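You operate a simulated robot arm through the tools that you are given. There is no shell and no other tool. Be economical: measure what you need, move in short steps, check, and stop when the job is done.

You run a simulated robot arm. Do the job below in one go: nothing can be reset, and whatever is moved stays where it is left.

TASK
Find Lane 1 on the job card, dial its letter and mark the purple cube with it.
Fine: the card lies under the open drawer; leave the cube in the drawer, key off after.

The check looks at the end state, three seconds after you hand in, the way a careful person would. Anything else that was tipped, shoved, dropped, spilled or broken makes it a failure.

THE ROBOT
A 7-joint arm with a two-finger parallel gripper, fixed in place. Base frame: the origin is at the foot of the arm, x ahead of it, y to its left, z up; the work surface is at about z = 0.8. Readings come in m, degrees, newtons and seconds.
With the tool pointing down near the work surface it reaches from about 0.3 to 0.7 m from the base axis. Its first joint turns from -66.0 to 66.0 degrees. Payload 1.57 kg.
The TCP is the grasp point between the finger pads, 0.03 m short of the fingertips. In the tool frame z runs along the fingers and y along their closing line. The gripper opens to 0.11 m. The fingers are 0.024 m wide and 0.012 m thick; the gripper's body (0.048 by 0.112 m) begins 0.078 m behind the TCP.
Orientation is that of the tool frame in the base frame, as a unit quaternion [x, y, z, w]. With the fingers straight down and closing along the base's y, the tool's x points along the base's -x, its y along +y and its z along -z.

THE INTERFACE
- The arm moves only by the tool send_rows. Its argument "plan" is a list of rows, each an object (a shift or turn left out is 0, a gripper value left out holds the last) with "xyz": the shift along the tool's x, y, z in m, a list of three; "turn": the turn, a rotation vector about the tool's x, y, z in rad, a list of three; "hand": the finger opening in m, from 0 to 0.11. In form: [{"xyz": [dx, dy, dz], "turn": [wx, wy, wz], "hand": hand}, ...]. A call has 1 to 20 rows; each row shifts and turns the commanded pose from where the row before left it, along the tool's axes as they then stand. Each row takes 0.2 s and may step no farther than 0.05 m and 8.6 degrees from the row before; otherwise, or with a gripper value out of range, the whole call is refused. Where a pose cannot be reached the arm comes as near as it can. A force on the tool above 70 N (or 10 N above the force at the start of the call, whichever is more), or a blocked arm, ends the call early, and 0.2 s more pass. The fingers move at their own pace (about 0.108 m/s each) and stop on an object; they squeeze with about 25 N. The grip force told is the motor's: it shows also when the fingers shut on nothing. Time passes only in rows, and 0.2 s behind the last, so rows that do not move let the fingers close. The reply holds the time, the measured pose of the TCP, the force on the tool along the base axes, the opening and the grip force, in the units named above and with some noise.
- Cameras (640 x 400 px; columns grow to the right, rows downward): "scene" is fixed at [0.1748, -0.4017, 1.4314]; the picture's right is [0.76, -0.65, 0.00], its down [-0.30, -0.36, -0.88] and it looks along [0.57, 0.67, -0.47] (base axes); focal length 283 px, centre (320, 200). "wrist" rides on the gripper at [-0.036, 0, -0.08] in the tool frame; the picture's right is [0.00, -1.00, 0.00], its down [0.97, 0.00, -0.24] and it looks along [0.24, 0.00, 0.97] (tool axes); focal length 218 px, centre (320, 200). There is no depth. A picture from a camera that has moved, and an enlarged one, comes with that camera's place and axes in the base frame and with its lens. The place of the scene camera against the robot may be out by one fixed shift of up to 0.025 m in any direction.
- get_image(camera): a new picture of that camera. No time passes.
- close_up(camera, box): a new picture of the part [left, top, right, bottom] of that camera's present view, enlarged. No time passes.
- close_job(): hands the job in; it is judged then, once.

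Go step by step. Nothing tells you positions but the pictures and the camera data: compare them with the known pose of the tool, close in by small moves and look again before you grip or let go. The budget is 120 turns and 64 pictures, counting those below and the enlarged ones. Unless the task says otherwise, let go and move clear before handing in, and close with one line.

The tools are called after ">>>" by a JSON object that holds its "op" and its "data". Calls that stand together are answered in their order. send_rows: Moves the arm, as the interface text tells. Its arguments: {"type":"object","properties":{"plan":{"type":"array","items":{"type":"object","properties":{"xyz":{"type":"array","items":{"type":"number"}},"turn":{"type":"array","items":{"type":"number"}},"hand":{"type":"number"}}}}},"required":["plan"]} The other tools are called the same way: get_image (camera) takes a picture; close_up (camera, box) takes an enlarged picture of a part of a camera's view; close_job () hands the job in.

At the start:

```text
time_s: 0.0
ee_pos: [0.3366, 0.1288, 1.3102]
tool_rot: [0.0, 1.0, 0.0, 0.001]
force: [0.2, 1.2, 0.7]
gripper_width: 0.11
grasp_force: 0.0
```

scene: 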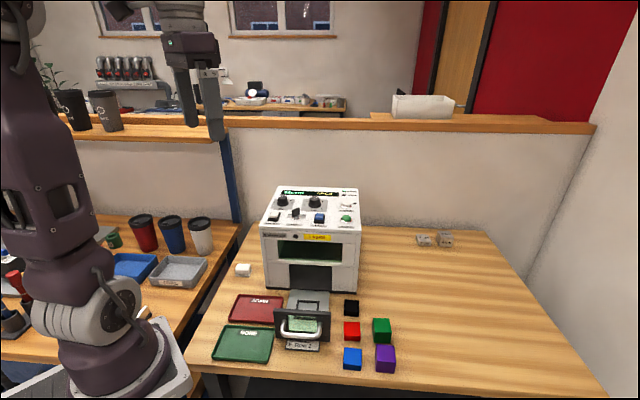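
wrist: 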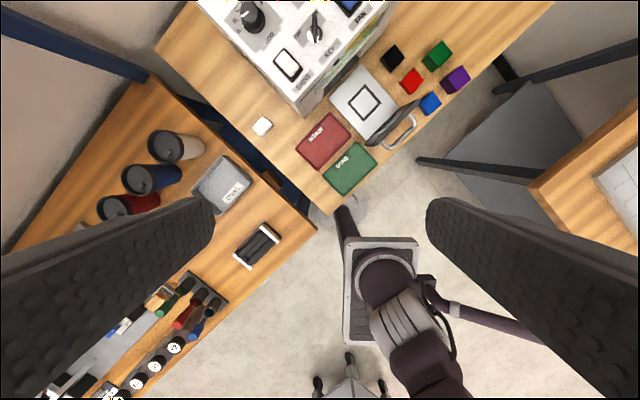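

I see a laser-marker-like machine with an open drawer and cubes to its right; I'll enlarge the machine panel and the drawer area.

>>> {"op": "close_up", "data": {"camera": "scene", "box": [250, 180, 370, 255]}}

>>> {"op": "close_up", "data": {"camera": "scene", "box": [200, 270, 420, 390]}}

>>> {"op": "close_up", "data": {"camera": "wrist", "box": [200, 0, 480, 200]}}

```text
5.33 times, centred on (310, 218) of scene
camera zoom: at [0.1748, -0.4017, 1.4314], right [0.76, -0.65, 0.0], down [-0.3, -0.36, -0.88], along [0.57, 0.67, -0.47], focal length 1510 px, centre (373, 107)
```

zoom: 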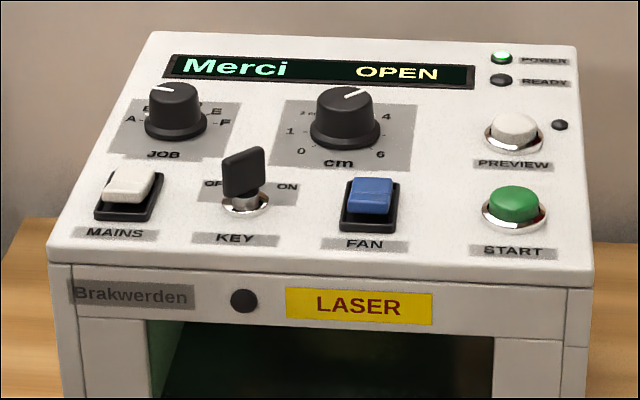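

```text
2.91 times, centred on (310, 330) of scene
camera zoom: at [0.1748, -0.4017, 1.4314], right [0.76, -0.65, 0.0], down [-0.3, -0.36, -0.88], along [0.57, 0.67, -0.47], focal length 824 px, centre (349, -178)
```

zoom: 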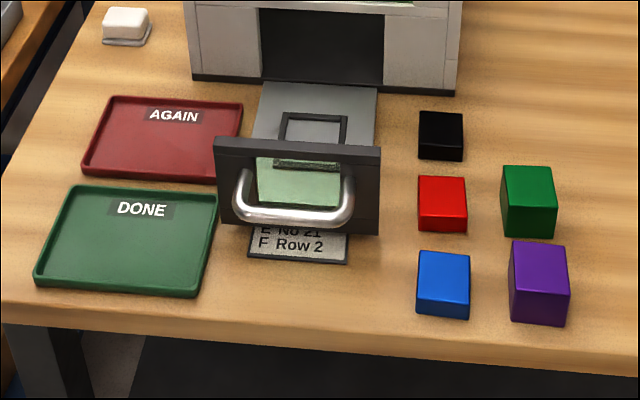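

```text
2.00 times, centred on (340, 100) of wrist
camera zoom: at [0.3729, 0.1289, 1.3913], right [0.0, -1.0, 0.0], down [-0.97, 0.0, 0.24], along [-0.24, 0.0, -0.97], focal length 436 px, centre (280, 400)
```

zoom: 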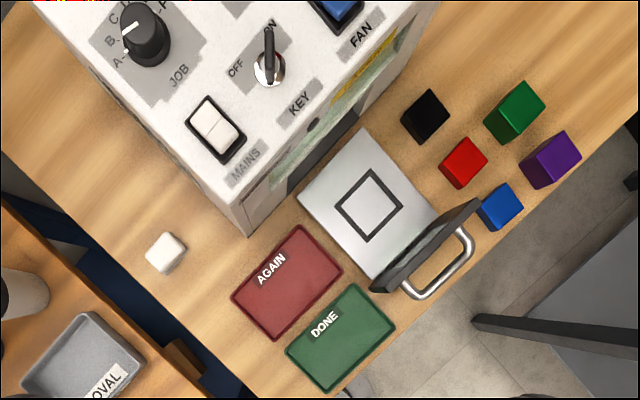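

The machine is yawed about 42°, with the drawer open towards the arm. I'll hover over the drawer and cubes with the tool aligned to the machine, and measure from there.

>>> {"op": "send_rows", "data": {"plan": [{"xyz": [-0.0226, -0.0378, 0.018]}, {"xyz": [-0.0226, -0.0378, 0.018]}, {"xyz": [-0.0226, -0.0378, 0.018]}, {"xyz": [-0.0226, -0.0378, 0.018]}, {"xyz": [-0.0226, -0.0378, 0.018]}, {"turn": [0, 0, -0.146]}, {"turn": [0, 0, -0.146]}, {"turn": [0, 0, -0.146]}, {"turn": [0, 0, -0.146]}, {"turn": [0, 0, -0.146]}, {}]}}

>>> {"op": "get_image", "data": {"camera": "wrist"}}

```text
time_s: 2.4
ee_pos: [0.4508, -0.0597, 1.2204]
tool_rot: [-0.358, 0.934, 0.0, 0.001]
force: [-1.2, -0.2, -0.4]
gripper_width: 0.1099
grasp_force: 0.0
```

```text
58 pictures are left
camera wrist: at [0.4769, -0.036, 1.3011], right [0.67, -0.74, 0.0], down [-0.72, -0.65, 0.24], along [-0.18, -0.16, -0.97], focal length 218 px, centre (320, 200)
```

wrist: 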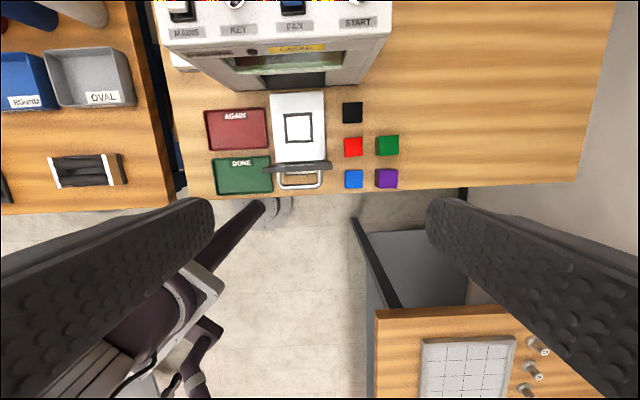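

The tool is nearly aligned with the machine; I'll enlarge to measure.

>>> {"op": "close_up", "data": {"camera": "wrist", "box": [200, 80, 424, 220]}}

```text
2.86 times, centred on (312, 150) of wrist
camera zoom: at [0.4769, -0.036, 1.3011], right [0.67, -0.74, 0.0], down [-0.72, -0.65, 0.24], along [-0.18, -0.16, -0.97], focal length 624 px, centre (343, 343)
```

zoom: 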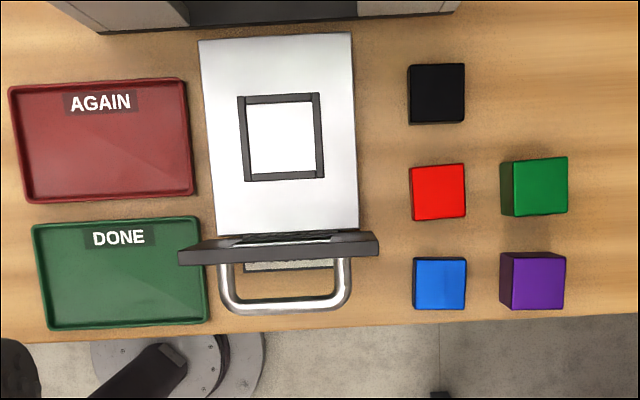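

Purple cube is about (0.526, −0.189), side about 4 cm; the drawer square is about (0.474, 0.021). I'll trim the yaw by about 2° and come down above the purple cube.

>>> {"op": "send_rows", "data": {"plan": [{"turn": [0, 0, -0.04], "hand": 0.07}, {"xyz": [0.00605, -0.0241, 0.0367]}, {"xyz": [0.00605, -0.0241, 0.0367]}, {"xyz": [0.00605, -0.0241, 0.0367]}, {"xyz": [0.00605, -0.0241, 0.0367]}, {"xyz": [0.00605, -0.0241, 0.0367]}, {"xyz": [0.00605, -0.0241, 0.0367]}, {}]}}

>>> {"op": "get_image", "data": {"camera": "wrist"}}

```text
time_s: 4.2
ee_pos: [0.5246, -0.1886, 0.9999]
tool_rot: [-0.376, 0.927, 0.0, 0.001]
force: [-0.1, 0.9, -0.7]
gripper_width: 0.0704
grasp_force: 0.0
```

```text
56 pictures are left
camera wrist: at [0.55, -0.1638, 1.0813], right [0.7, -0.72, 0.0], down [-0.7, -0.68, 0.24], along [-0.17, -0.17, -0.97], focal length 218 px, centre (320, 200)
```

wrist: 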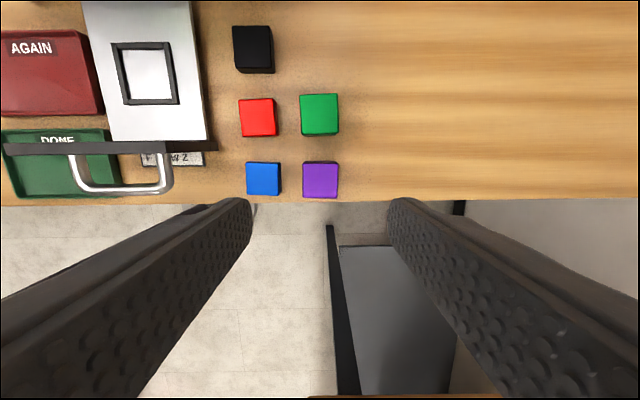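

The cube is centred almost exactly under the TCP. I'll zoom to estimate the cube's height.

>>> {"op": "close_up", "data": {"camera": "wrist", "box": [220, 80, 380, 210]}}

>>> {"op": "close_up", "data": {"camera": "scene", "box": [330, 290, 410, 380]}}

```text
3.08 times, centred on (300, 145) of wrist
camera zoom: at [0.55, -0.1638, 1.0813], right [0.7, -0.72, 0.0], down [-0.7, -0.68, 0.24], along [-0.17, -0.17, -0.97], focal length 672 px, centre (382, 369)
```

zoom: 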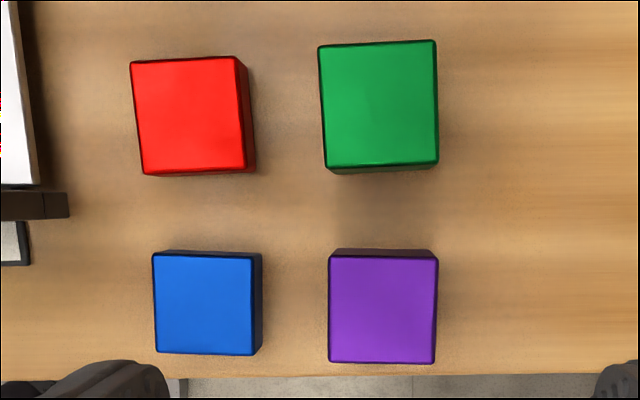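

```text
4.44 times, centred on (370, 335) of scene
camera zoom: at [0.1748, -0.4018, 1.4314], right [0.76, -0.65, 0.0], down [-0.3, -0.36, -0.88], along [0.57, 0.67, -0.47], focal length 1258 px, centre (98, -400)
```

zoom: 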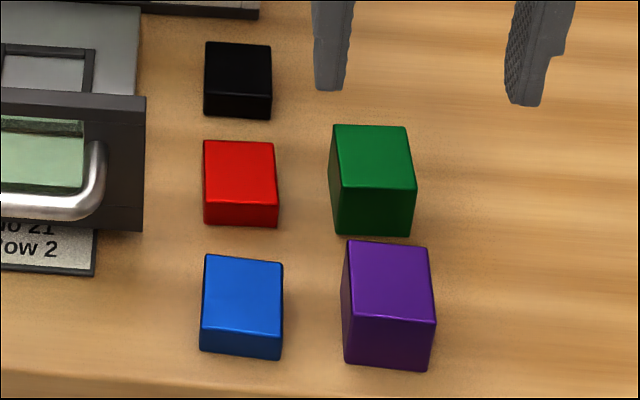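

The height is about 4 cm but uncertain, so I'll gauge it by touching the top gently with closed fingers.

>>> {"op": "send_rows", "data": {"plan": [{"xyz": [0.0015, 0, 0.03], "hand": 0}, {"xyz": [0, 0, 0.03]}, {"xyz": [0, 0, 0.03]}, {"xyz": [0, 0, 0.018]}, {}, {}]}}

>>> {"op": "close_up", "data": {"camera": "scene", "box": [330, 290, 410, 380]}}

```text
time_s: 5.6
ee_pos: [0.5231, -0.1898, 0.8925]
tool_rot: [-0.375, 0.927, 0.0, 0.0]
force: [-0.3, 0.6, -0.5]
gripper_width: 0.0001
grasp_force: 21.0
```

```text
4.44 times, centred on (370, 335) of scene
camera zoom: at [0.1748, -0.4017, 1.4314], right [0.76, -0.65, 0.0], down [-0.3, -0.36, -0.88], along [0.57, 0.67, -0.47], focal length 1258 px, centre (98, -400)
```

zoom: 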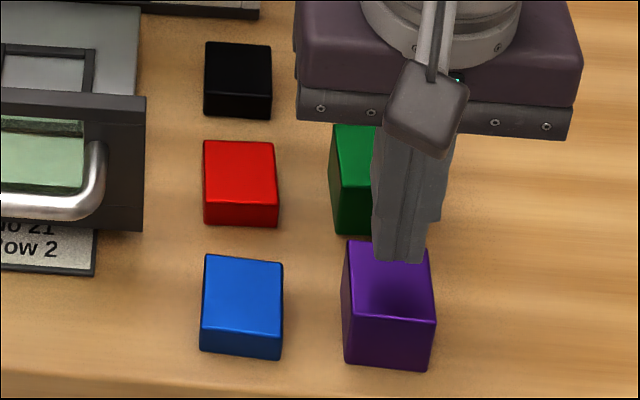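

Tip is at about 0.8625, above the cube; descending in small steps.

>>> {"op": "send_rows", "data": {"plan": [{"xyz": [0, 0, 0.005]}, {"xyz": [0, 0, 0.005]}, {"xyz": [0, 0, 0.003]}, {}]}}

```text
time_s: 6.6
ee_pos: [0.5233, -0.1898, 0.8806]
tool_rot: [-0.377, 0.926, 0.001, 0.0]
force: [-0.5, 0.3, -0.9]
gripper_width: 0.0002
grasp_force: 21.9
```

>>> {"op": "send_rows", "data": {"plan": [{"xyz": [0, 0, 0.002]}, {"xyz": [0, 0, 0.002]}, {}]}}

>>> {"op": "send_rows", "data": {"plan": [{"xyz": [0, 0, 0.002]}, {}]}}

>>> {"op": "send_rows", "data": {"plan": [{"xyz": [0, 0, 0.002]}, {}]}}

```text
time_s: 7.4
ee_pos: [0.5239, -0.1904, 0.876]
tool_rot: [-0.375, 0.927, 0.0, 0.0]
force: [-0.3, -0.3, 0.3]
gripper_width: 0.0
grasp_force: 21.5
```

```text
time_s: 8.0
ee_pos: [0.5239, -0.1901, 0.8742]
tool_rot: [-0.375, 0.927, -0.001, 0.0]
force: [0.7, -0.6, -0.3]
gripper_width: 0.0
grasp_force: 21.4
```

```text
time_s: 8.6
ee_pos: [0.5242, -0.1898, 0.8721]
tool_rot: [-0.375, 0.927, 0.001, 0.0]
force: [0.3, -0.3, -0.5]
gripper_width: 0.0
grasp_force: 21.0
```

>>> {"op": "send_rows", "data": {"plan": [{"xyz": [0, 0, 0.0015]}, {}]}}

>>> {"op": "send_rows", "data": {"plan": [{"xyz": [0, 0, 0.0015]}, {}]}}

>>> {"op": "close_up", "data": {"camera": "scene", "box": [360, 320, 410, 380]}}

```text
time_s: 9.2
ee_pos: [0.5239, -0.1901, 0.8695]
tool_rot: [-0.375, 0.927, -0.001, 0.0]
force: [-0.7, 1.3, -0.4]
gripper_width: 0.0
grasp_force: 21.2
```

```text
time_s: 9.8
ee_pos: [0.5239, -0.1908, 0.87]
tool_rot: [-0.376, 0.927, -0.001, 0.0]
force: [-5.3, 2.8, 31.5]
gripper_width: 0.0
grasp_force: 21.3
```

```text
6.67 times, centred on (385, 350) of scene
camera zoom: at [0.1742, -0.4015, 1.4315], right [0.76, -0.65, 0.0], down [-0.3, -0.36, -0.88], along [0.57, 0.67, -0.47], focal length 1888 px, centre (-113, -800)
```

zoom: 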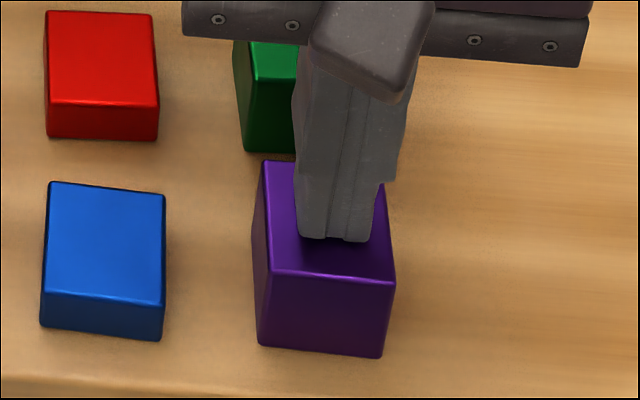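

Contact at tip z ≈ 0.840, so the cube is 4.0 cm tall. Now I'll rise, open, straddle the cube and grip it.

>>> {"op": "send_rows", "data": {"plan": [{"xyz": [0, 0, -0.03]}, {"xyz": [0, 0, -0.015], "hand": 0.064}, {}, {}]}}

>>> {"op": "get_image", "data": {"camera": "wrist"}}

```text
time_s: 10.8
ee_pos: [0.5234, -0.1909, 0.9133]
tool_rot: [-0.375, 0.927, 0.0, 0.0]
force: [-0.3, -0.6, -0.5]
gripper_width: 0.0638
grasp_force: 0.1
```

```text
51 pictures are left
camera wrist: at [0.5496, -0.1649, 0.9943], right [0.7, -0.72, 0.0], down [-0.7, -0.68, 0.24], along [-0.17, -0.17, -0.97], focal length 218 px, centre (320, 200)
```

wrist: 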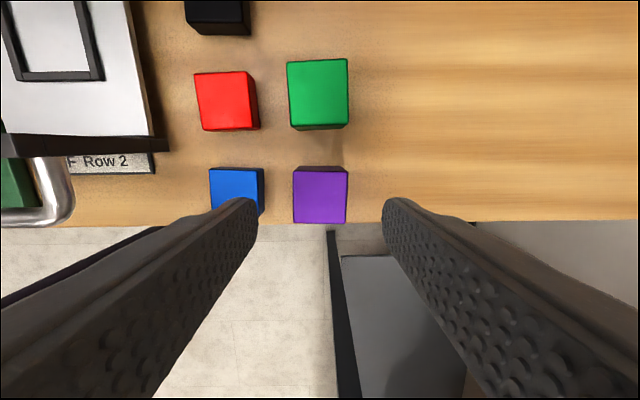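

The cube is centred. The blue neighbour is only about 2 cm away, so I'll narrow the opening to 0.048 before descending and shift slightly right.

>>> {"op": "send_rows", "data": {"plan": [{"xyz": [0, -0.0015, 0], "hand": 0.048}, {}, {"xyz": [0, 0, 0.025]}, {"xyz": [0, 0, 0.015]}, {}]}}

>>> {"op": "get_image", "data": {"camera": "wrist"}}

>>> {"op": "close_up", "data": {"camera": "scene", "box": [330, 300, 410, 380]}}

```text
time_s: 12.0
ee_pos: [0.5248, -0.1903, 0.8736]
tool_rot: [-0.375, 0.927, 0.0, 0.001]
force: [-0.9, 0.7, -0.3]
gripper_width: 0.048
grasp_force: 0.1
```

```text
50 pictures are left
camera wrist: at [0.551, -0.1653, 0.9539], right [0.7, -0.72, 0.0], down [-0.7, -0.68, 0.24], along [-0.17, -0.17, -0.97], focal length 218 px, centre (320, 200)
```

wrist: 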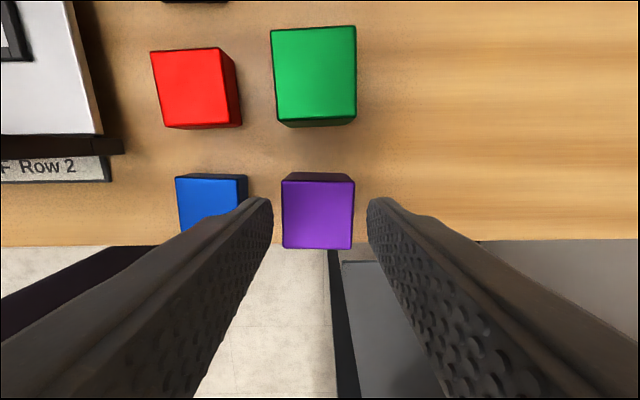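

```text
5.00 times, centred on (370, 340) of scene
camera zoom: at [0.1748, -0.4017, 1.4314], right [0.76, -0.65, 0.0], down [-0.3, -0.36, -0.88], along [0.57, 0.67, -0.47], focal length 1416 px, centre (70, -500)
```

zoom: 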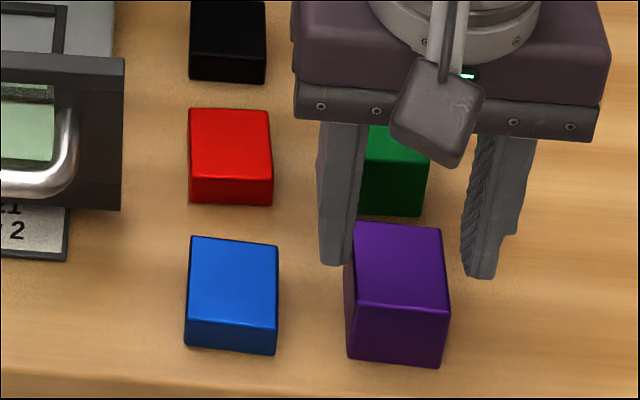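

Fingers straddle the cube cleanly; descending and gripping.

>>> {"op": "send_rows", "data": {"plan": [{"xyz": [0, 0, 0.015]}, {"xyz": [0, 0, 0.014]}, {"hand": 0.02}, {}, {}]}}

```text
time_s: 13.2
ee_pos: [0.525, -0.1907, 0.8455]
tool_rot: [-0.375, 0.927, 0.0, 0.0]
force: [-3.6, 3.0, 11.8]
gripper_width: 0.0394
grasp_force: 25.0
```

Gripped at 39.4 mm wide. Lifting straight up to carry it over the drawer.

>>> {"op": "send_rows", "data": {"plan": [{"xyz": [0, 0, -0.02]}, {"xyz": [0, 0, -0.04]}, {"xyz": [0, 0, -0.04]}, {"xyz": [0, 0, -0.04]}, {}]}}

>>> {"op": "get_image", "data": {"camera": "wrist"}}

>>> {"op": "get_image", "data": {"camera": "scene"}}

```text
time_s: 14.4
ee_pos: [0.5242, -0.1911, 0.9845]
tool_rot: [-0.375, 0.927, 0.0, 0.0]
force: [0.1, -0.5, -1.9]
gripper_width: 0.0396
grasp_force: 24.5
```

```text
48 pictures are left
camera wrist: at [0.55, -0.1665, 1.066], right [0.7, -0.72, 0.0], down [-0.7, -0.68, 0.24], along [-0.17, -0.17, -0.97], focal length 218 px, centre (320, 200)
```

wrist: 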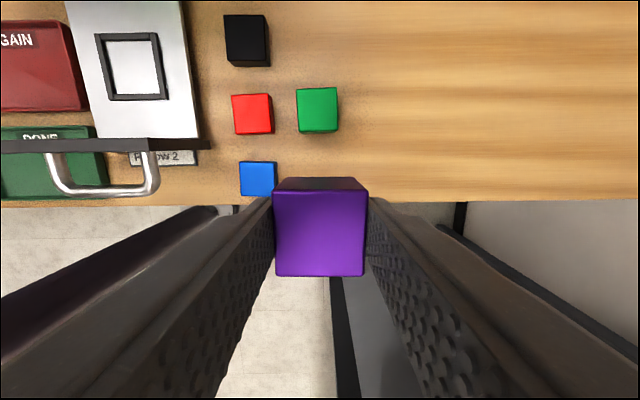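

```text
47 pictures are left
```

scene: 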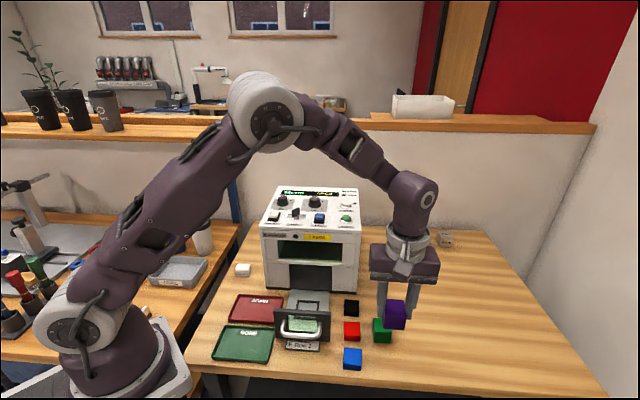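

Cube is held. The drawer square triangulates to about (0.474, 0.022), floor z ≈ 0.82; moving above it.

>>> {"op": "send_rows", "data": {"plan": [{"xyz": [0, 0.0376, 0]}, {"xyz": [0, 0.0376, 0]}, {"xyz": [-0.0375, 0.0376, 0]}, {"xyz": [-0.0375, 0.0376, 0]}, {"xyz": [-0.0375, 0.0376, 0]}, {}]}}

>>> {"op": "get_image", "data": {"camera": "wrist"}}

>>> {"op": "close_up", "data": {"camera": "scene", "box": [220, 240, 400, 360]}}

```text
refused: row 3 steps farther than a row can; nothing moved
```

```text
46 pictures are left
camera wrist: at [0.55, -0.1665, 1.066], right [0.7, -0.72, 0.0], down [-0.7, -0.68, 0.24], along [-0.17, -0.17, -0.97], focal length 218 px, centre (320, 200)
```

wrist: 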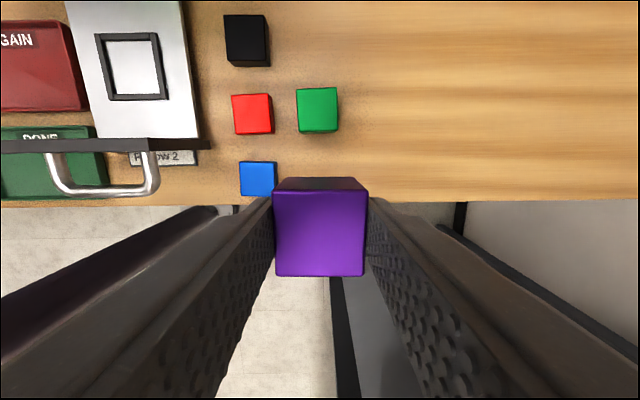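

```text
3.33 times, centred on (310, 300) of scene
camera zoom: at [0.1749, -0.4017, 1.4314], right [0.76, -0.65, 0.0], down [-0.3, -0.36, -0.88], along [0.57, 0.67, -0.47], focal length 944 px, centre (353, -133)
```

zoom: 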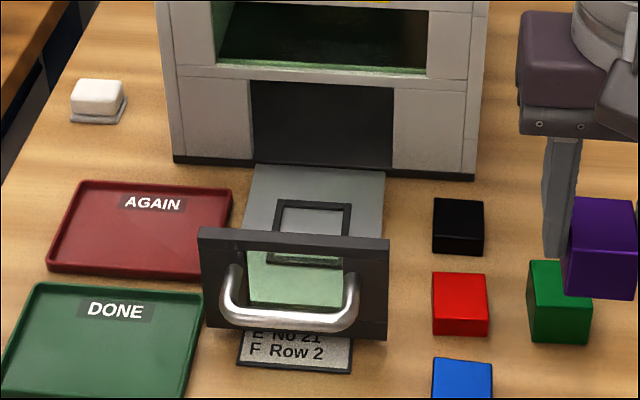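

A step was too long; resending with shorter steps.

>>> {"op": "send_rows", "data": {"plan": [{"xyz": [-0.0225, 0.0376, 0]}, {"xyz": [-0.0225, 0.0376, 0]}, {"xyz": [-0.0225, 0.0376, 0]}, {"xyz": [-0.0225, 0.0376, 0]}, {"xyz": [-0.0225, 0.0376, 0]}, {}]}}

>>> {"op": "get_image", "data": {"camera": "wrist"}}

>>> {"op": "close_up", "data": {"camera": "scene", "box": [220, 240, 400, 360]}}

```text
time_s: 15.8
ee_pos: [0.4721, 0.0235, 0.9844]
tool_rot: [-0.375, 0.927, 0.0, 0.0]
force: [-0.8, -0.6, -1.3]
gripper_width: 0.0393
grasp_force: 25.0
```

```text
44 pictures are left
camera wrist: at [0.4993, 0.0484, 1.0656], right [0.7, -0.72, 0.0], down [-0.7, -0.68, 0.24], along [-0.17, -0.17, -0.97], focal length 218 px, centre (320, 200)
```

wrist: 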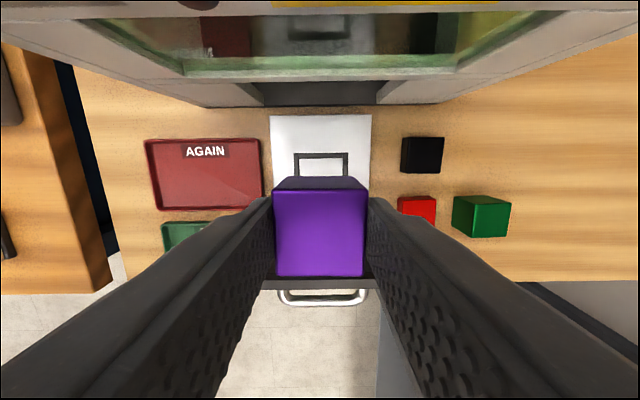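

```text
3.33 times, centred on (310, 300) of scene
camera zoom: at [0.1749, -0.4017, 1.4314], right [0.76, -0.65, 0.0], down [-0.3, -0.36, -0.88], along [0.57, 0.67, -0.47], focal length 944 px, centre (353, -133)
```

zoom: 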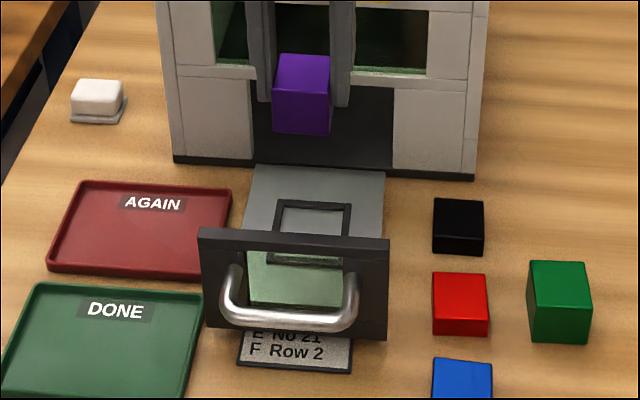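

The cube is over the square within about 2 mm. Descending to just above the floor.

>>> {"op": "send_rows", "data": {"plan": [{"xyz": [0.002, 0, 0.03]}, {"xyz": [0, 0, 0.03]}, {"xyz": [0, 0, 0.03]}, {"xyz": [0, 0, 0.015]}, {}]}}

>>> {"op": "close_up", "data": {"camera": "scene", "box": [240, 260, 360, 360]}}

>>> {"op": "get_image", "data": {"camera": "wrist"}}

```text
time_s: 17.0
ee_pos: [0.4734, 0.0196, 0.8809]
tool_rot: [-0.376, 0.927, 0.0, 0.0]
force: [0.1, -0.7, -2.3]
gripper_width: 0.0395
grasp_force: 25.5
```

```text
4.00 times, centred on (300, 310) of scene
camera zoom: at [0.1749, -0.4017, 1.4314], right [0.76, -0.65, 0.0], down [-0.3, -0.36, -0.88], along [0.57, 0.67, -0.47], focal length 1133 px, centre (400, -240)
```

zoom: 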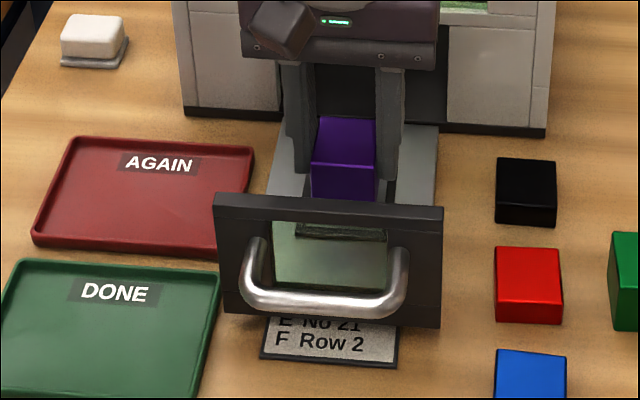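

```text
41 pictures are left
camera wrist: at [0.4989, 0.0458, 0.9602], right [0.7, -0.72, 0.0], down [-0.7, -0.68, 0.24], along [-0.17, -0.17, -0.97], focal length 218 px, centre (320, 200)
```

wrist: 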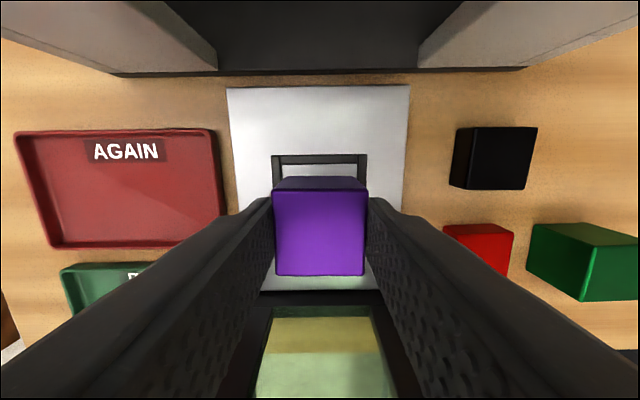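

Aligned with the square. Lowering in small steps to contact.

>>> {"op": "send_rows", "data": {"plan": [{"xyz": [0, 0, 0.005]}, {"xyz": [0, 0, 0.005]}, {}]}}

>>> {"op": "send_rows", "data": {"plan": [{"xyz": [0, 0, 0.0025]}, {}]}}

```text
time_s: 17.8
ee_pos: [0.4727, 0.0207, 0.8692]
tool_rot: [-0.376, 0.927, 0.0, 0.0]
force: [1.0, -0.2, -0.7]
gripper_width: 0.0395
grasp_force: 25.0
```

```text
time_s: 18.4
ee_pos: [0.4735, 0.0202, 0.8666]
tool_rot: [-0.375, 0.927, 0.001, 0.001]
force: [-0.5, 0.3, -2.8]
gripper_width: 0.0395
grasp_force: 25.0
```

>>> {"op": "send_rows", "data": {"plan": [{"xyz": [0, 0, 0.0015]}, {}]}}

>>> {"op": "send_rows", "data": {"plan": [{"xyz": [0, 0, 0.0015]}, {}]}}

>>> {"op": "close_up", "data": {"camera": "wrist", "box": [220, 80, 420, 220]}}

```text
time_s: 19.0
ee_pos: [0.4729, 0.0206, 0.8661]
tool_rot: [-0.376, 0.927, 0.0, 0.0]
force: [-0.1, -0.4, -1.3]
gripper_width: 0.0394
grasp_force: 24.9
```

```text
time_s: 19.6
ee_pos: [0.4733, 0.0213, 0.8647]
tool_rot: [-0.376, 0.927, 0.0, 0.0]
force: [-0.1, 0.0, -2.1]
gripper_width: 0.0395
grasp_force: 25.1
```

```text
2.86 times, centred on (320, 150) of wrist
camera zoom: at [0.4989, 0.0461, 0.945], right [0.7, -0.72, 0.0], down [-0.7, -0.68, 0.24], along [-0.17, -0.17, -0.97], focal length 624 px, centre (320, 343)
```

zoom: 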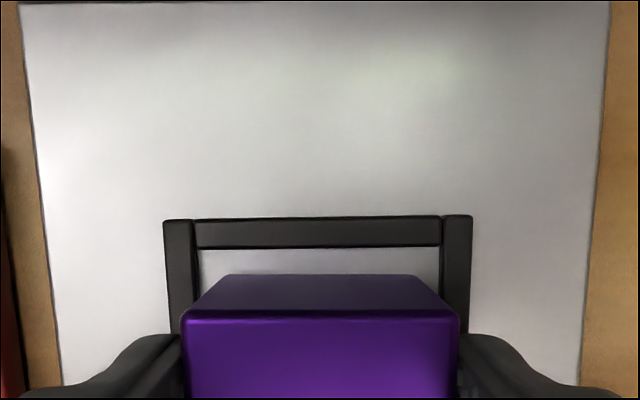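

>>> {"op": "send_rows", "data": {"plan": [{"xyz": [0, 0, 0.0015]}, {}]}}

>>> {"op": "send_rows", "data": {"plan": [{"xyz": [0, 0, 0.0015]}, {}]}}

```text
time_s: 20.2
ee_pos: [0.4735, 0.0213, 0.8625]
tool_rot: [-0.377, 0.926, 0.0, 0.001]
force: [-3.7, 4.3, 20.3]
gripper_width: 0.0397
grasp_force: 25.2
```

```text
time_s: 20.8
ee_pos: [0.4737, 0.0204, 0.8612]
tool_rot: [-0.376, 0.926, 0.0, 0.001]
force: [-0.5, 2.6, 20.2]
gripper_width: 0.0396
grasp_force: 25.1
```

Contact with the drawer floor. Releasing and rising.

>>> {"op": "send_rows", "data": {"plan": [{"xyz": [0, 0, -0.001], "hand": 0.056}, {}, {}, {"xyz": [0, 0, -0.02]}, {"xyz": [0, 0, -0.04]}, {"xyz": [0, 0, -0.04]}, {"xyz": [0, 0, -0.04]}, {"xyz": [0, 0, -0.04]}, {}]}}

>>> {"op": "get_image", "data": {"camera": "wrist"}}

>>> {"op": "close_up", "data": {"camera": "scene", "box": [240, 260, 360, 360]}}

```text
time_s: 22.8
ee_pos: [0.473, 0.0217, 1.0427]
tool_rot: [-0.376, 0.927, 0.0, 0.0]
force: [0.3, -0.9, -0.8]
gripper_width: 0.0562
grasp_force: 0.0
```

```text
39 pictures are left
camera wrist: at [0.499, 0.0463, 1.1238], right [0.7, -0.72, 0.0], down [-0.7, -0.68, 0.24], along [-0.17, -0.17, -0.97], focal length 218 px, centre (320, 200)
```

wrist: 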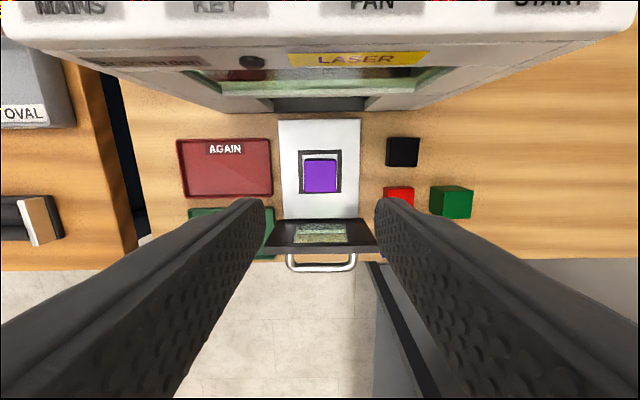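

```text
4.00 times, centred on (300, 310) of scene
camera zoom: at [0.1748, -0.4017, 1.4314], right [0.76, -0.65, 0.0], down [-0.3, -0.36, -0.88], along [0.57, 0.67, -0.47], focal length 1133 px, centre (400, -240)
```

zoom: 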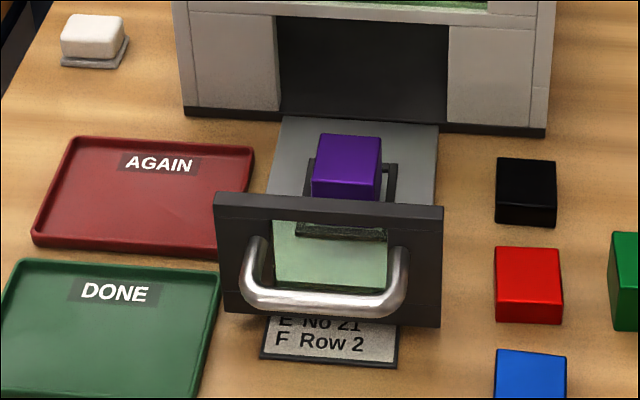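

The cube sits inside the square. Next: move out in front of the drawer handle with closed fingers, so I can push the drawer shut.

>>> {"op": "send_rows", "data": {"plan": [{"xyz": [0.04, 0, 0], "hand": 0}, {"xyz": [0.04, -0.003, 0]}, {"xyz": [0.04, 0, 0]}, {"xyz": [0.044, 0, 0]}, {"xyz": [0, 0, 0.045]}, {"xyz": [0, 0, 0.045]}, {}]}}

>>> {"op": "get_image", "data": {"camera": "wrist"}}

>>> {"op": "get_image", "data": {"camera": "scene"}}

```text
time_s: 24.4
ee_pos: [0.3565, -0.095, 0.9512]
tool_rot: [-0.376, 0.927, 0.001, 0.0]
force: [-0.2, -0.1, -0.2]
gripper_width: 0.0
grasp_force: 21.5
```

```text
37 pictures are left
camera wrist: at [0.3822, -0.07, 1.032], right [0.7, -0.72, 0.0], down [-0.7, -0.68, 0.24], along [-0.17, -0.17, -0.97], focal length 218 px, centre (320, 200)
```

wrist: 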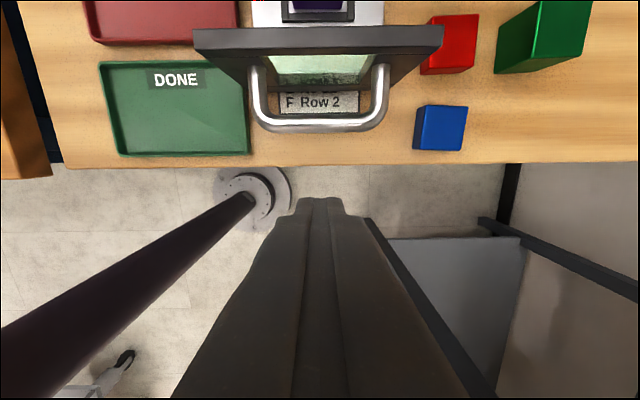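

```text
36 pictures are left
```

scene: 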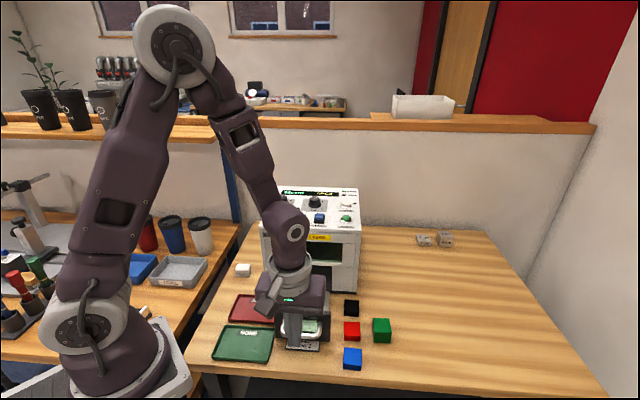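

The handle bar is in line with the fingers (s≈0.235 along the drawer axis, z≈0.88). Lowering and beginning to push in.

>>> {"op": "send_rows", "data": {"plan": [{"xyz": [0, 0, 0.035]}, {"xyz": [0, 0, 0.036]}, {"xyz": [-0.02, 0, 0]}, {"xyz": [-0.02, 0, 0]}, {}]}}

>>> {"op": "get_image", "data": {"camera": "wrist"}}

>>> {"op": "close_up", "data": {"camera": "scene", "box": [220, 240, 380, 360]}}

```text
time_s: 25.6
ee_pos: [0.3856, -0.0674, 0.8804]
tool_rot: [-0.375, 0.927, 0.0, 0.0]
force: [-0.4, -0.4, -0.4]
gripper_width: 0.0
grasp_force: 21.1
```

```text
35 pictures are left
camera wrist: at [0.4116, -0.043, 0.9611], right [0.7, -0.72, 0.0], down [-0.7, -0.68, 0.24], along [-0.17, -0.17, -0.97], focal length 218 px, centre (320, 200)
```

wrist: 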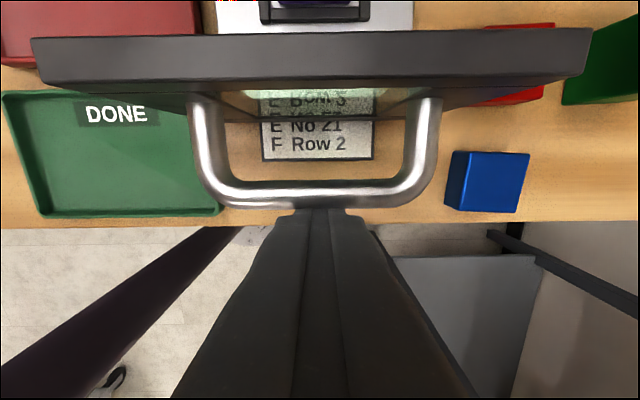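

```text
3.33 times, centred on (300, 300) of scene
camera zoom: at [0.1748, -0.4017, 1.4314], right [0.76, -0.65, 0.0], down [-0.3, -0.36, -0.88], along [0.57, 0.67, -0.47], focal length 944 px, centre (387, -133)
```

zoom: 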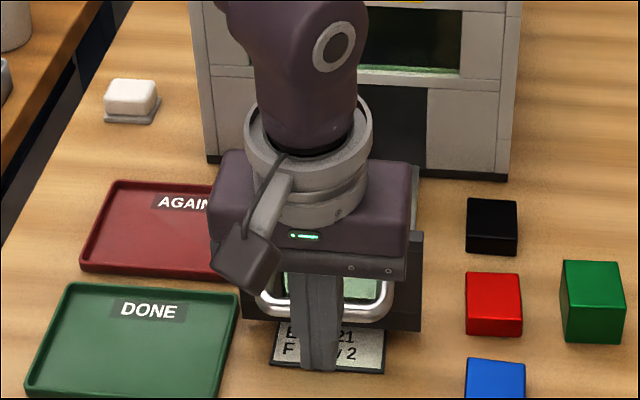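

Fingers are right behind the bar. Pushing in with force checks.

>>> {"op": "send_rows", "data": {"plan": [{"xyz": [-0.01, 0, 0]}, {"xyz": [-0.015, 0, 0]}, {"xyz": [-0.015, 0, 0]}, {"xyz": [-0.015, 0, 0]}, {}]}}

>>> {"op": "close_up", "data": {"camera": "scene", "box": [220, 200, 400, 360]}}

```text
time_s: 26.8
ee_pos: [0.4271, -0.0308, 0.8802]
tool_rot: [-0.375, 0.927, -0.001, 0.0]
force: [-0.1, 0.3, -0.6]
gripper_width: 0.0
grasp_force: 21.2
```

```text
2.50 times, centred on (310, 280) of scene
camera zoom: at [0.1748, -0.4017, 1.4314], right [0.76, -0.65, 0.0], down [-0.3, -0.36, -0.88], along [0.57, 0.67, -0.47], focal length 708 px, centre (345, 0)
```

zoom: 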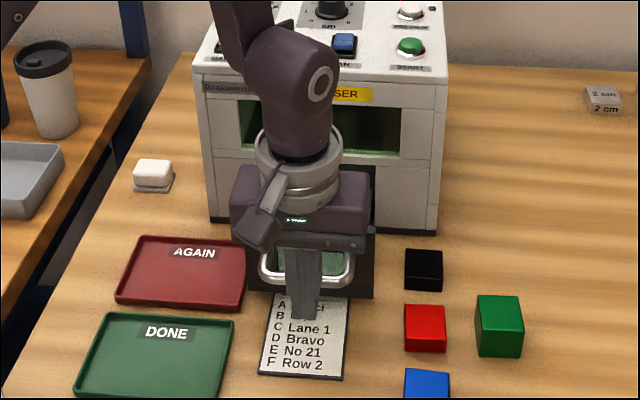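

The card reads C = Lane 1, and the drawer is sliding in. Continuing.

>>> {"op": "send_rows", "data": {"plan": [{"xyz": [-0.015, 0, 0]}, {"xyz": [-0.015, 0, 0]}, {"xyz": [-0.015, 0, 0]}, {"xyz": [-0.01, 0, 0]}, {}]}}

>>> {"op": "close_up", "data": {"camera": "scene", "box": [220, 200, 400, 360]}}

>>> {"op": "get_image", "data": {"camera": "wrist"}}

```text
time_s: 28.0
ee_pos: [0.4658, 0.01, 0.8818]
tool_rot: [-0.377, 0.926, 0.0, 0.0]
force: [0.1, 0.0, 0.8]
gripper_width: 0.0
grasp_force: 21.6
```

```text
2.50 times, centred on (310, 280) of scene
camera zoom: at [0.1748, -0.4017, 1.4314], right [0.76, -0.65, 0.0], down [-0.3, -0.36, -0.88], along [0.57, 0.67, -0.47], focal length 708 px, centre (345, 0)
```

zoom: 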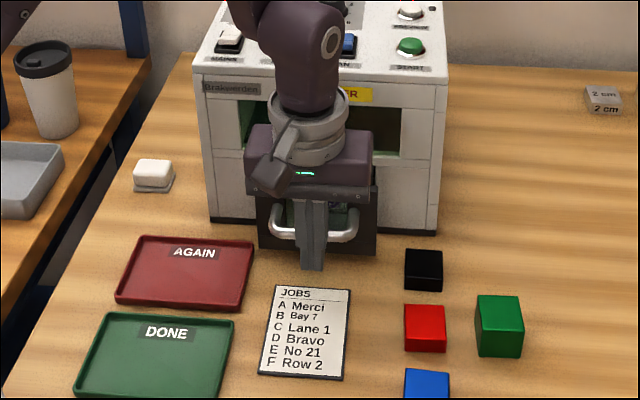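

```text
31 pictures are left
camera wrist: at [0.4913, 0.0343, 0.9616], right [0.7, -0.72, 0.0], down [-0.7, -0.68, 0.24], along [-0.17, -0.17, -0.97], focal length 218 px, centre (320, 200)
```

wrist: 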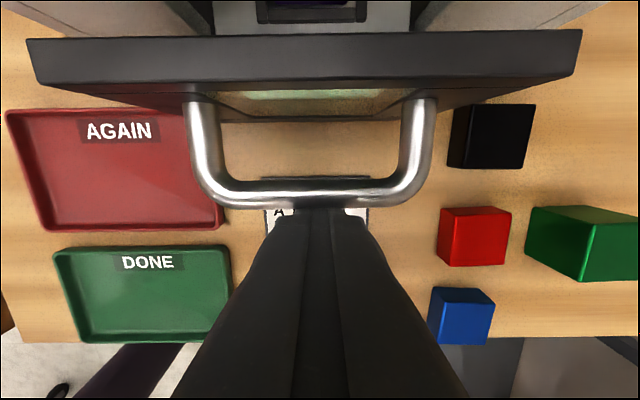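

Lane 1 is C (currently A, Merci). About 3 cm of drawer travel remains.

>>> {"op": "send_rows", "data": {"plan": [{"xyz": [-0.01, 0, 0]}, {"xyz": [-0.01, 0, 0]}, {}]}}

>>> {"op": "send_rows", "data": {"plan": [{"xyz": [-0.006, 0, 0]}, {}]}}

>>> {"op": "close_up", "data": {"camera": "scene", "box": [240, 180, 380, 300]}}

```text
time_s: 28.8
ee_pos: [0.4798, 0.023, 0.8808]
tool_rot: [-0.375, 0.927, 0.0, 0.001]
force: [-0.4, -0.5, -0.6]
gripper_width: 0.0002
grasp_force: 21.7
```

```text
time_s: 29.4
ee_pos: [0.4847, 0.0269, 0.8807]
tool_rot: [-0.377, 0.926, 0.0, 0.0]
force: [-0.5, -0.3, 0.0]
gripper_width: 0.0
grasp_force: 21.5
```

```text
3.33 times, centred on (310, 240) of scene
camera zoom: at [0.1748, -0.4017, 1.4314], right [0.76, -0.65, 0.0], down [-0.3, -0.36, -0.88], along [0.57, 0.67, -0.47], focal length 944 px, centre (353, 67)
```

zoom: 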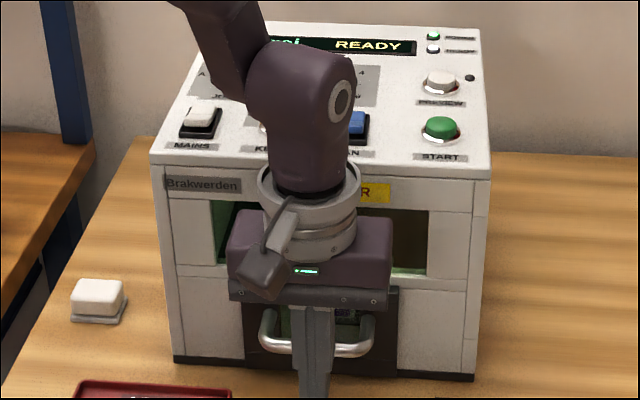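

Display now says READY. I'll push a few mm more to be sure it's fully shut.

>>> {"op": "send_rows", "data": {"plan": [{"xyz": [-0.004, 0, 0]}, {}]}}

>>> {"op": "send_rows", "data": {"plan": [{"xyz": [-0.003, 0, 0]}, {}]}}

```text
time_s: 30.0
ee_pos: [0.4867, 0.0293, 0.8803]
tool_rot: [-0.376, 0.927, 0.0, 0.0]
force: [0.7, -0.6, 0.1]
gripper_width: 0.0
grasp_force: 21.2
```

```text
time_s: 30.6
ee_pos: [0.4892, 0.0313, 0.8807]
tool_rot: [-0.376, 0.927, -0.001, 0.0]
force: [0.5, -1.4, 0.9]
gripper_width: 0.0001
grasp_force: 21.5
```

>>> {"op": "send_rows", "data": {"plan": [{"xyz": [-0.004, 0, 0]}, {}]}}

>>> {"op": "send_rows", "data": {"plan": [{"xyz": [-0.004, 0, 0]}, {}]}}

>>> {"op": "get_image", "data": {"camera": "wrist"}}

```text
time_s: 31.2
ee_pos: [0.4895, 0.0321, 0.8803]
tool_rot: [-0.375, 0.927, 0.0, -0.004]
force: [-21.0, -23.1, 8.3]
gripper_width: 0.0
grasp_force: 21.1
```

```text
time_s: 31.8
ee_pos: [0.4903, 0.0318, 0.8808]
tool_rot: [-0.374, 0.927, -0.001, -0.009]
force: [-35.1, -46.4, 13.1]
gripper_width: 0.0
grasp_force: 21.5
```

```text
29 pictures are left
camera wrist: at [0.5163, 0.0579, 0.9612], right [0.69, -0.72, 0.0], down [-0.7, -0.67, 0.26], along [-0.19, -0.17, -0.97], focal length 218 px, centre (320, 200)
```

wrist: 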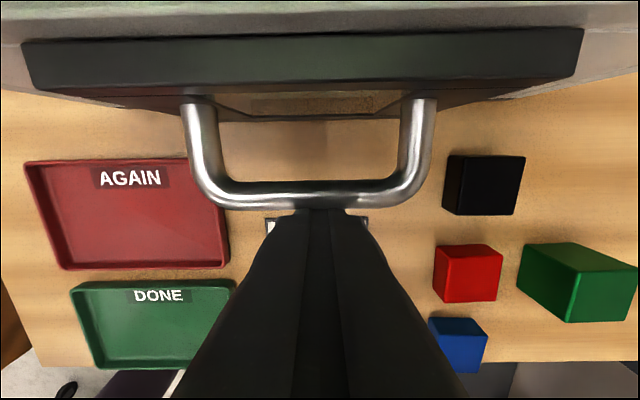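

Drawer is firmly shut. Backing off, rising, and moving above the control panel to measure it.

>>> {"op": "send_rows", "data": {"plan": [{"xyz": [0.03, 0, 0]}, {"xyz": [0.03, 0, 0]}, {"xyz": [0, 0, -0.05]}, {"xyz": [0, 0, -0.05]}, {"xyz": [0, 0, -0.05]}, {"xyz": [0, 0, -0.05]}, {"xyz": [0, 0, -0.05]}, {"xyz": [0, 0, -0.05]}, {"xyz": [0, 0, -0.03]}, {"xyz": [-0.045, 0, 0]}, {"xyz": [-0.045, 0, 0]}, {"xyz": [-0.045, 0, 0]}, {"xyz": [-0.045, 0, 0]}, {}]}}

>>> {"op": "get_image", "data": {"camera": "wrist"}}

```text
time_s: 34.8
ee_pos: [0.5794, 0.1206, 1.2109]
tool_rot: [-0.375, 0.927, 0.0, -0.001]
force: [0.0, -0.1, 0.5]
gripper_width: 0.0001
grasp_force: 21.4
```

```text
28 pictures are left
camera wrist: at [0.6058, 0.1452, 1.2907], right [0.7, -0.72, 0.0], down [-0.7, -0.68, 0.24], along [-0.17, -0.17, -0.97], focal length 218 px, centre (320, 200)
```

wrist: 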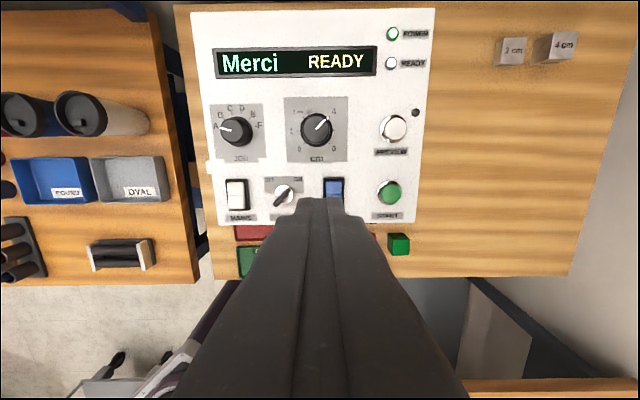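

>>> {"op": "close_up", "data": {"camera": "wrist", "box": [190, 85, 440, 235]}}

>>> {"op": "close_up", "data": {"camera": "scene", "box": [250, 180, 370, 255]}}

```text
2.56 times, centred on (315, 160) of wrist
camera zoom: at [0.6058, 0.1452, 1.2907], right [0.7, -0.72, 0.0], down [-0.7, -0.68, 0.24], along [-0.17, -0.17, -0.97], focal length 559 px, centre (333, 302)
```

zoom: 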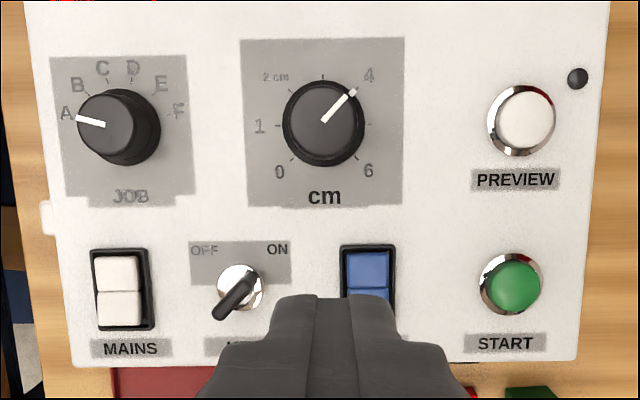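

```text
5.33 times, centred on (310, 218) of scene
camera zoom: at [0.1748, -0.4017, 1.4314], right [0.76, -0.65, 0.0], down [-0.3, -0.36, -0.88], along [0.57, 0.67, -0.47], focal length 1510 px, centre (373, 107)
```

zoom: 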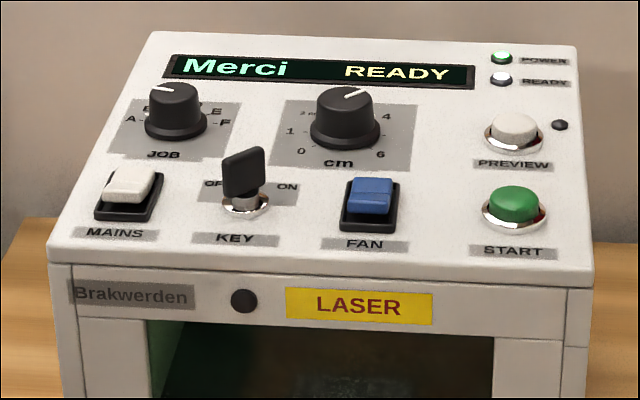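

The cm dial already points at 4, matching the 4 cm cube. The JOB dial is at A and must go 60° clockwise to C; moving over it now for a closer look, at the key as well.

>>> {"op": "send_rows", "data": {"plan": [{"xyz": [-0.0176, 0.0339, 0], "hand": 0.055}, {"xyz": [-0.0176, 0.0339, 0]}, {"xyz": [-0.0176, 0.0339, 0]}, {"xyz": [0, 0, 0.045]}, {"xyz": [0, 0, 0.045]}, {}]}}

>>> {"op": "get_image", "data": {"camera": "wrist"}}

```text
time_s: 36.2
ee_pos: [0.5565, 0.2021, 1.121]
tool_rot: [-0.376, 0.927, 0.0, 0.0]
force: [-0.4, 0.3, -0.3]
gripper_width: 0.0551
grasp_force: 0.0
out of reach, approached as far as the arm can: row 3
```

```text
25 pictures are left
camera wrist: at [0.5818, 0.2269, 1.2023], right [0.7, -0.72, 0.0], down [-0.7, -0.68, 0.24], along [-0.17, -0.17, -0.97], focal length 218 px, centre (320, 200)
```

wrist: 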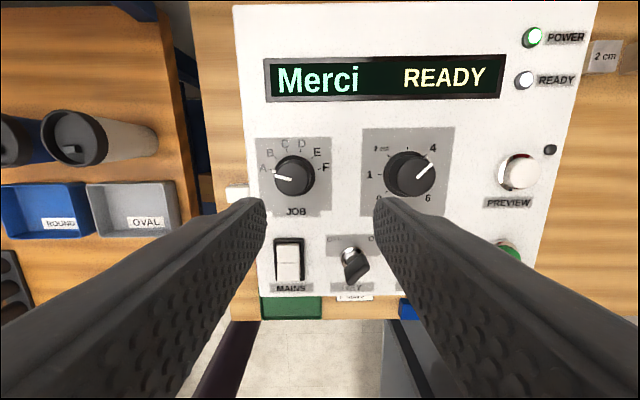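

>>> {"op": "close_up", "data": {"camera": "wrist", "box": [250, 120, 410, 300]}}

```text
2.22 times, centred on (330, 210) of wrist
camera zoom: at [0.5818, 0.2269, 1.2023], right [0.7, -0.72, 0.0], down [-0.7, -0.68, 0.24], along [-0.17, -0.17, -0.97], focal length 485 px, centre (298, 178)
```

zoom: 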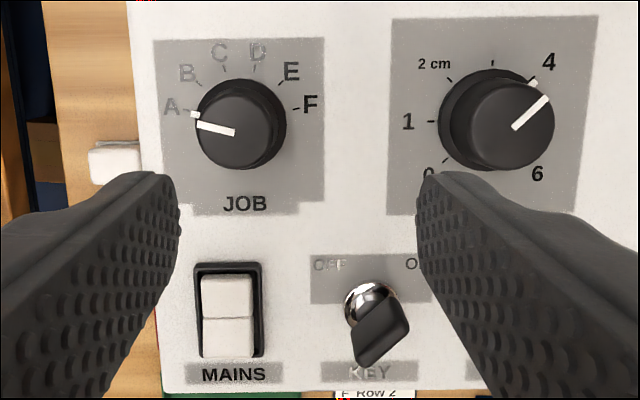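

The key blade points along the ON direction, so it already appears to be on, consistent with READY. Centring over the JOB knob and descending partway.

>>> {"op": "send_rows", "data": {"plan": [{"xyz": [0, 0, 0.03]}, {"xyz": [-0.0096, 0.0224, 0]}, {}, {}]}}

>>> {"op": "get_image", "data": {"camera": "wrist"}}

```text
time_s: 37.2
ee_pos: [0.5471, 0.2253, 1.0927]
tool_rot: [-0.375, 0.927, 0.0, -0.001]
force: [-0.2, -0.4, 0.4]
gripper_width: 0.055
grasp_force: 0.0
```

```text
23 pictures are left
camera wrist: at [0.5726, 0.2501, 1.1723], right [0.7, -0.72, 0.0], down [-0.7, -0.68, 0.24], along [-0.17, -0.17, -0.97], focal length 218 px, centre (320, 200)
```

wrist: 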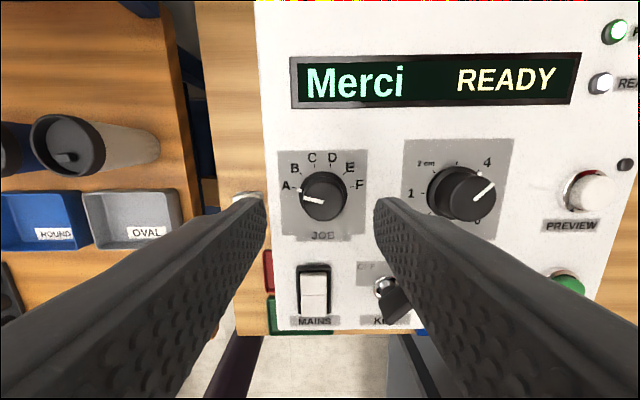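

Centred apart from 3 mm to the right; correcting, descending around the knob and gripping.

>>> {"op": "send_rows", "data": {"plan": [{"xyz": [0, -0.0028, 0.02]}, {"xyz": [0, 0, 0.02]}, {"xyz": [0, 0, 0.014]}, {}]}}

>>> {"op": "close_up", "data": {"camera": "wrist", "box": [220, 60, 500, 260]}}

```text
time_s: 38.0
ee_pos: [0.5493, 0.2228, 1.0506]
tool_rot: [-0.377, 0.926, -0.001, 0.006]
force: [-10.3, -8.2, 19.2]
gripper_width: 0.0563
grasp_force: 0.2
stopped in row 3: the force on the tool passed its limit (the readings are from after the stop); the commanded pose is now the measured one
```

```text
2.00 times, centred on (360, 160) of wrist
camera zoom: at [0.574, 0.2472, 1.1314], right [0.7, -0.72, 0.01], down [-0.7, -0.68, 0.23], along [-0.16, -0.17, -0.97], focal length 436 px, centre (240, 280)
```

zoom: 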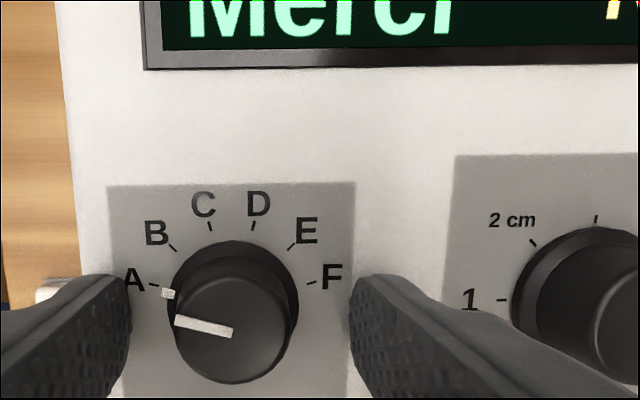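

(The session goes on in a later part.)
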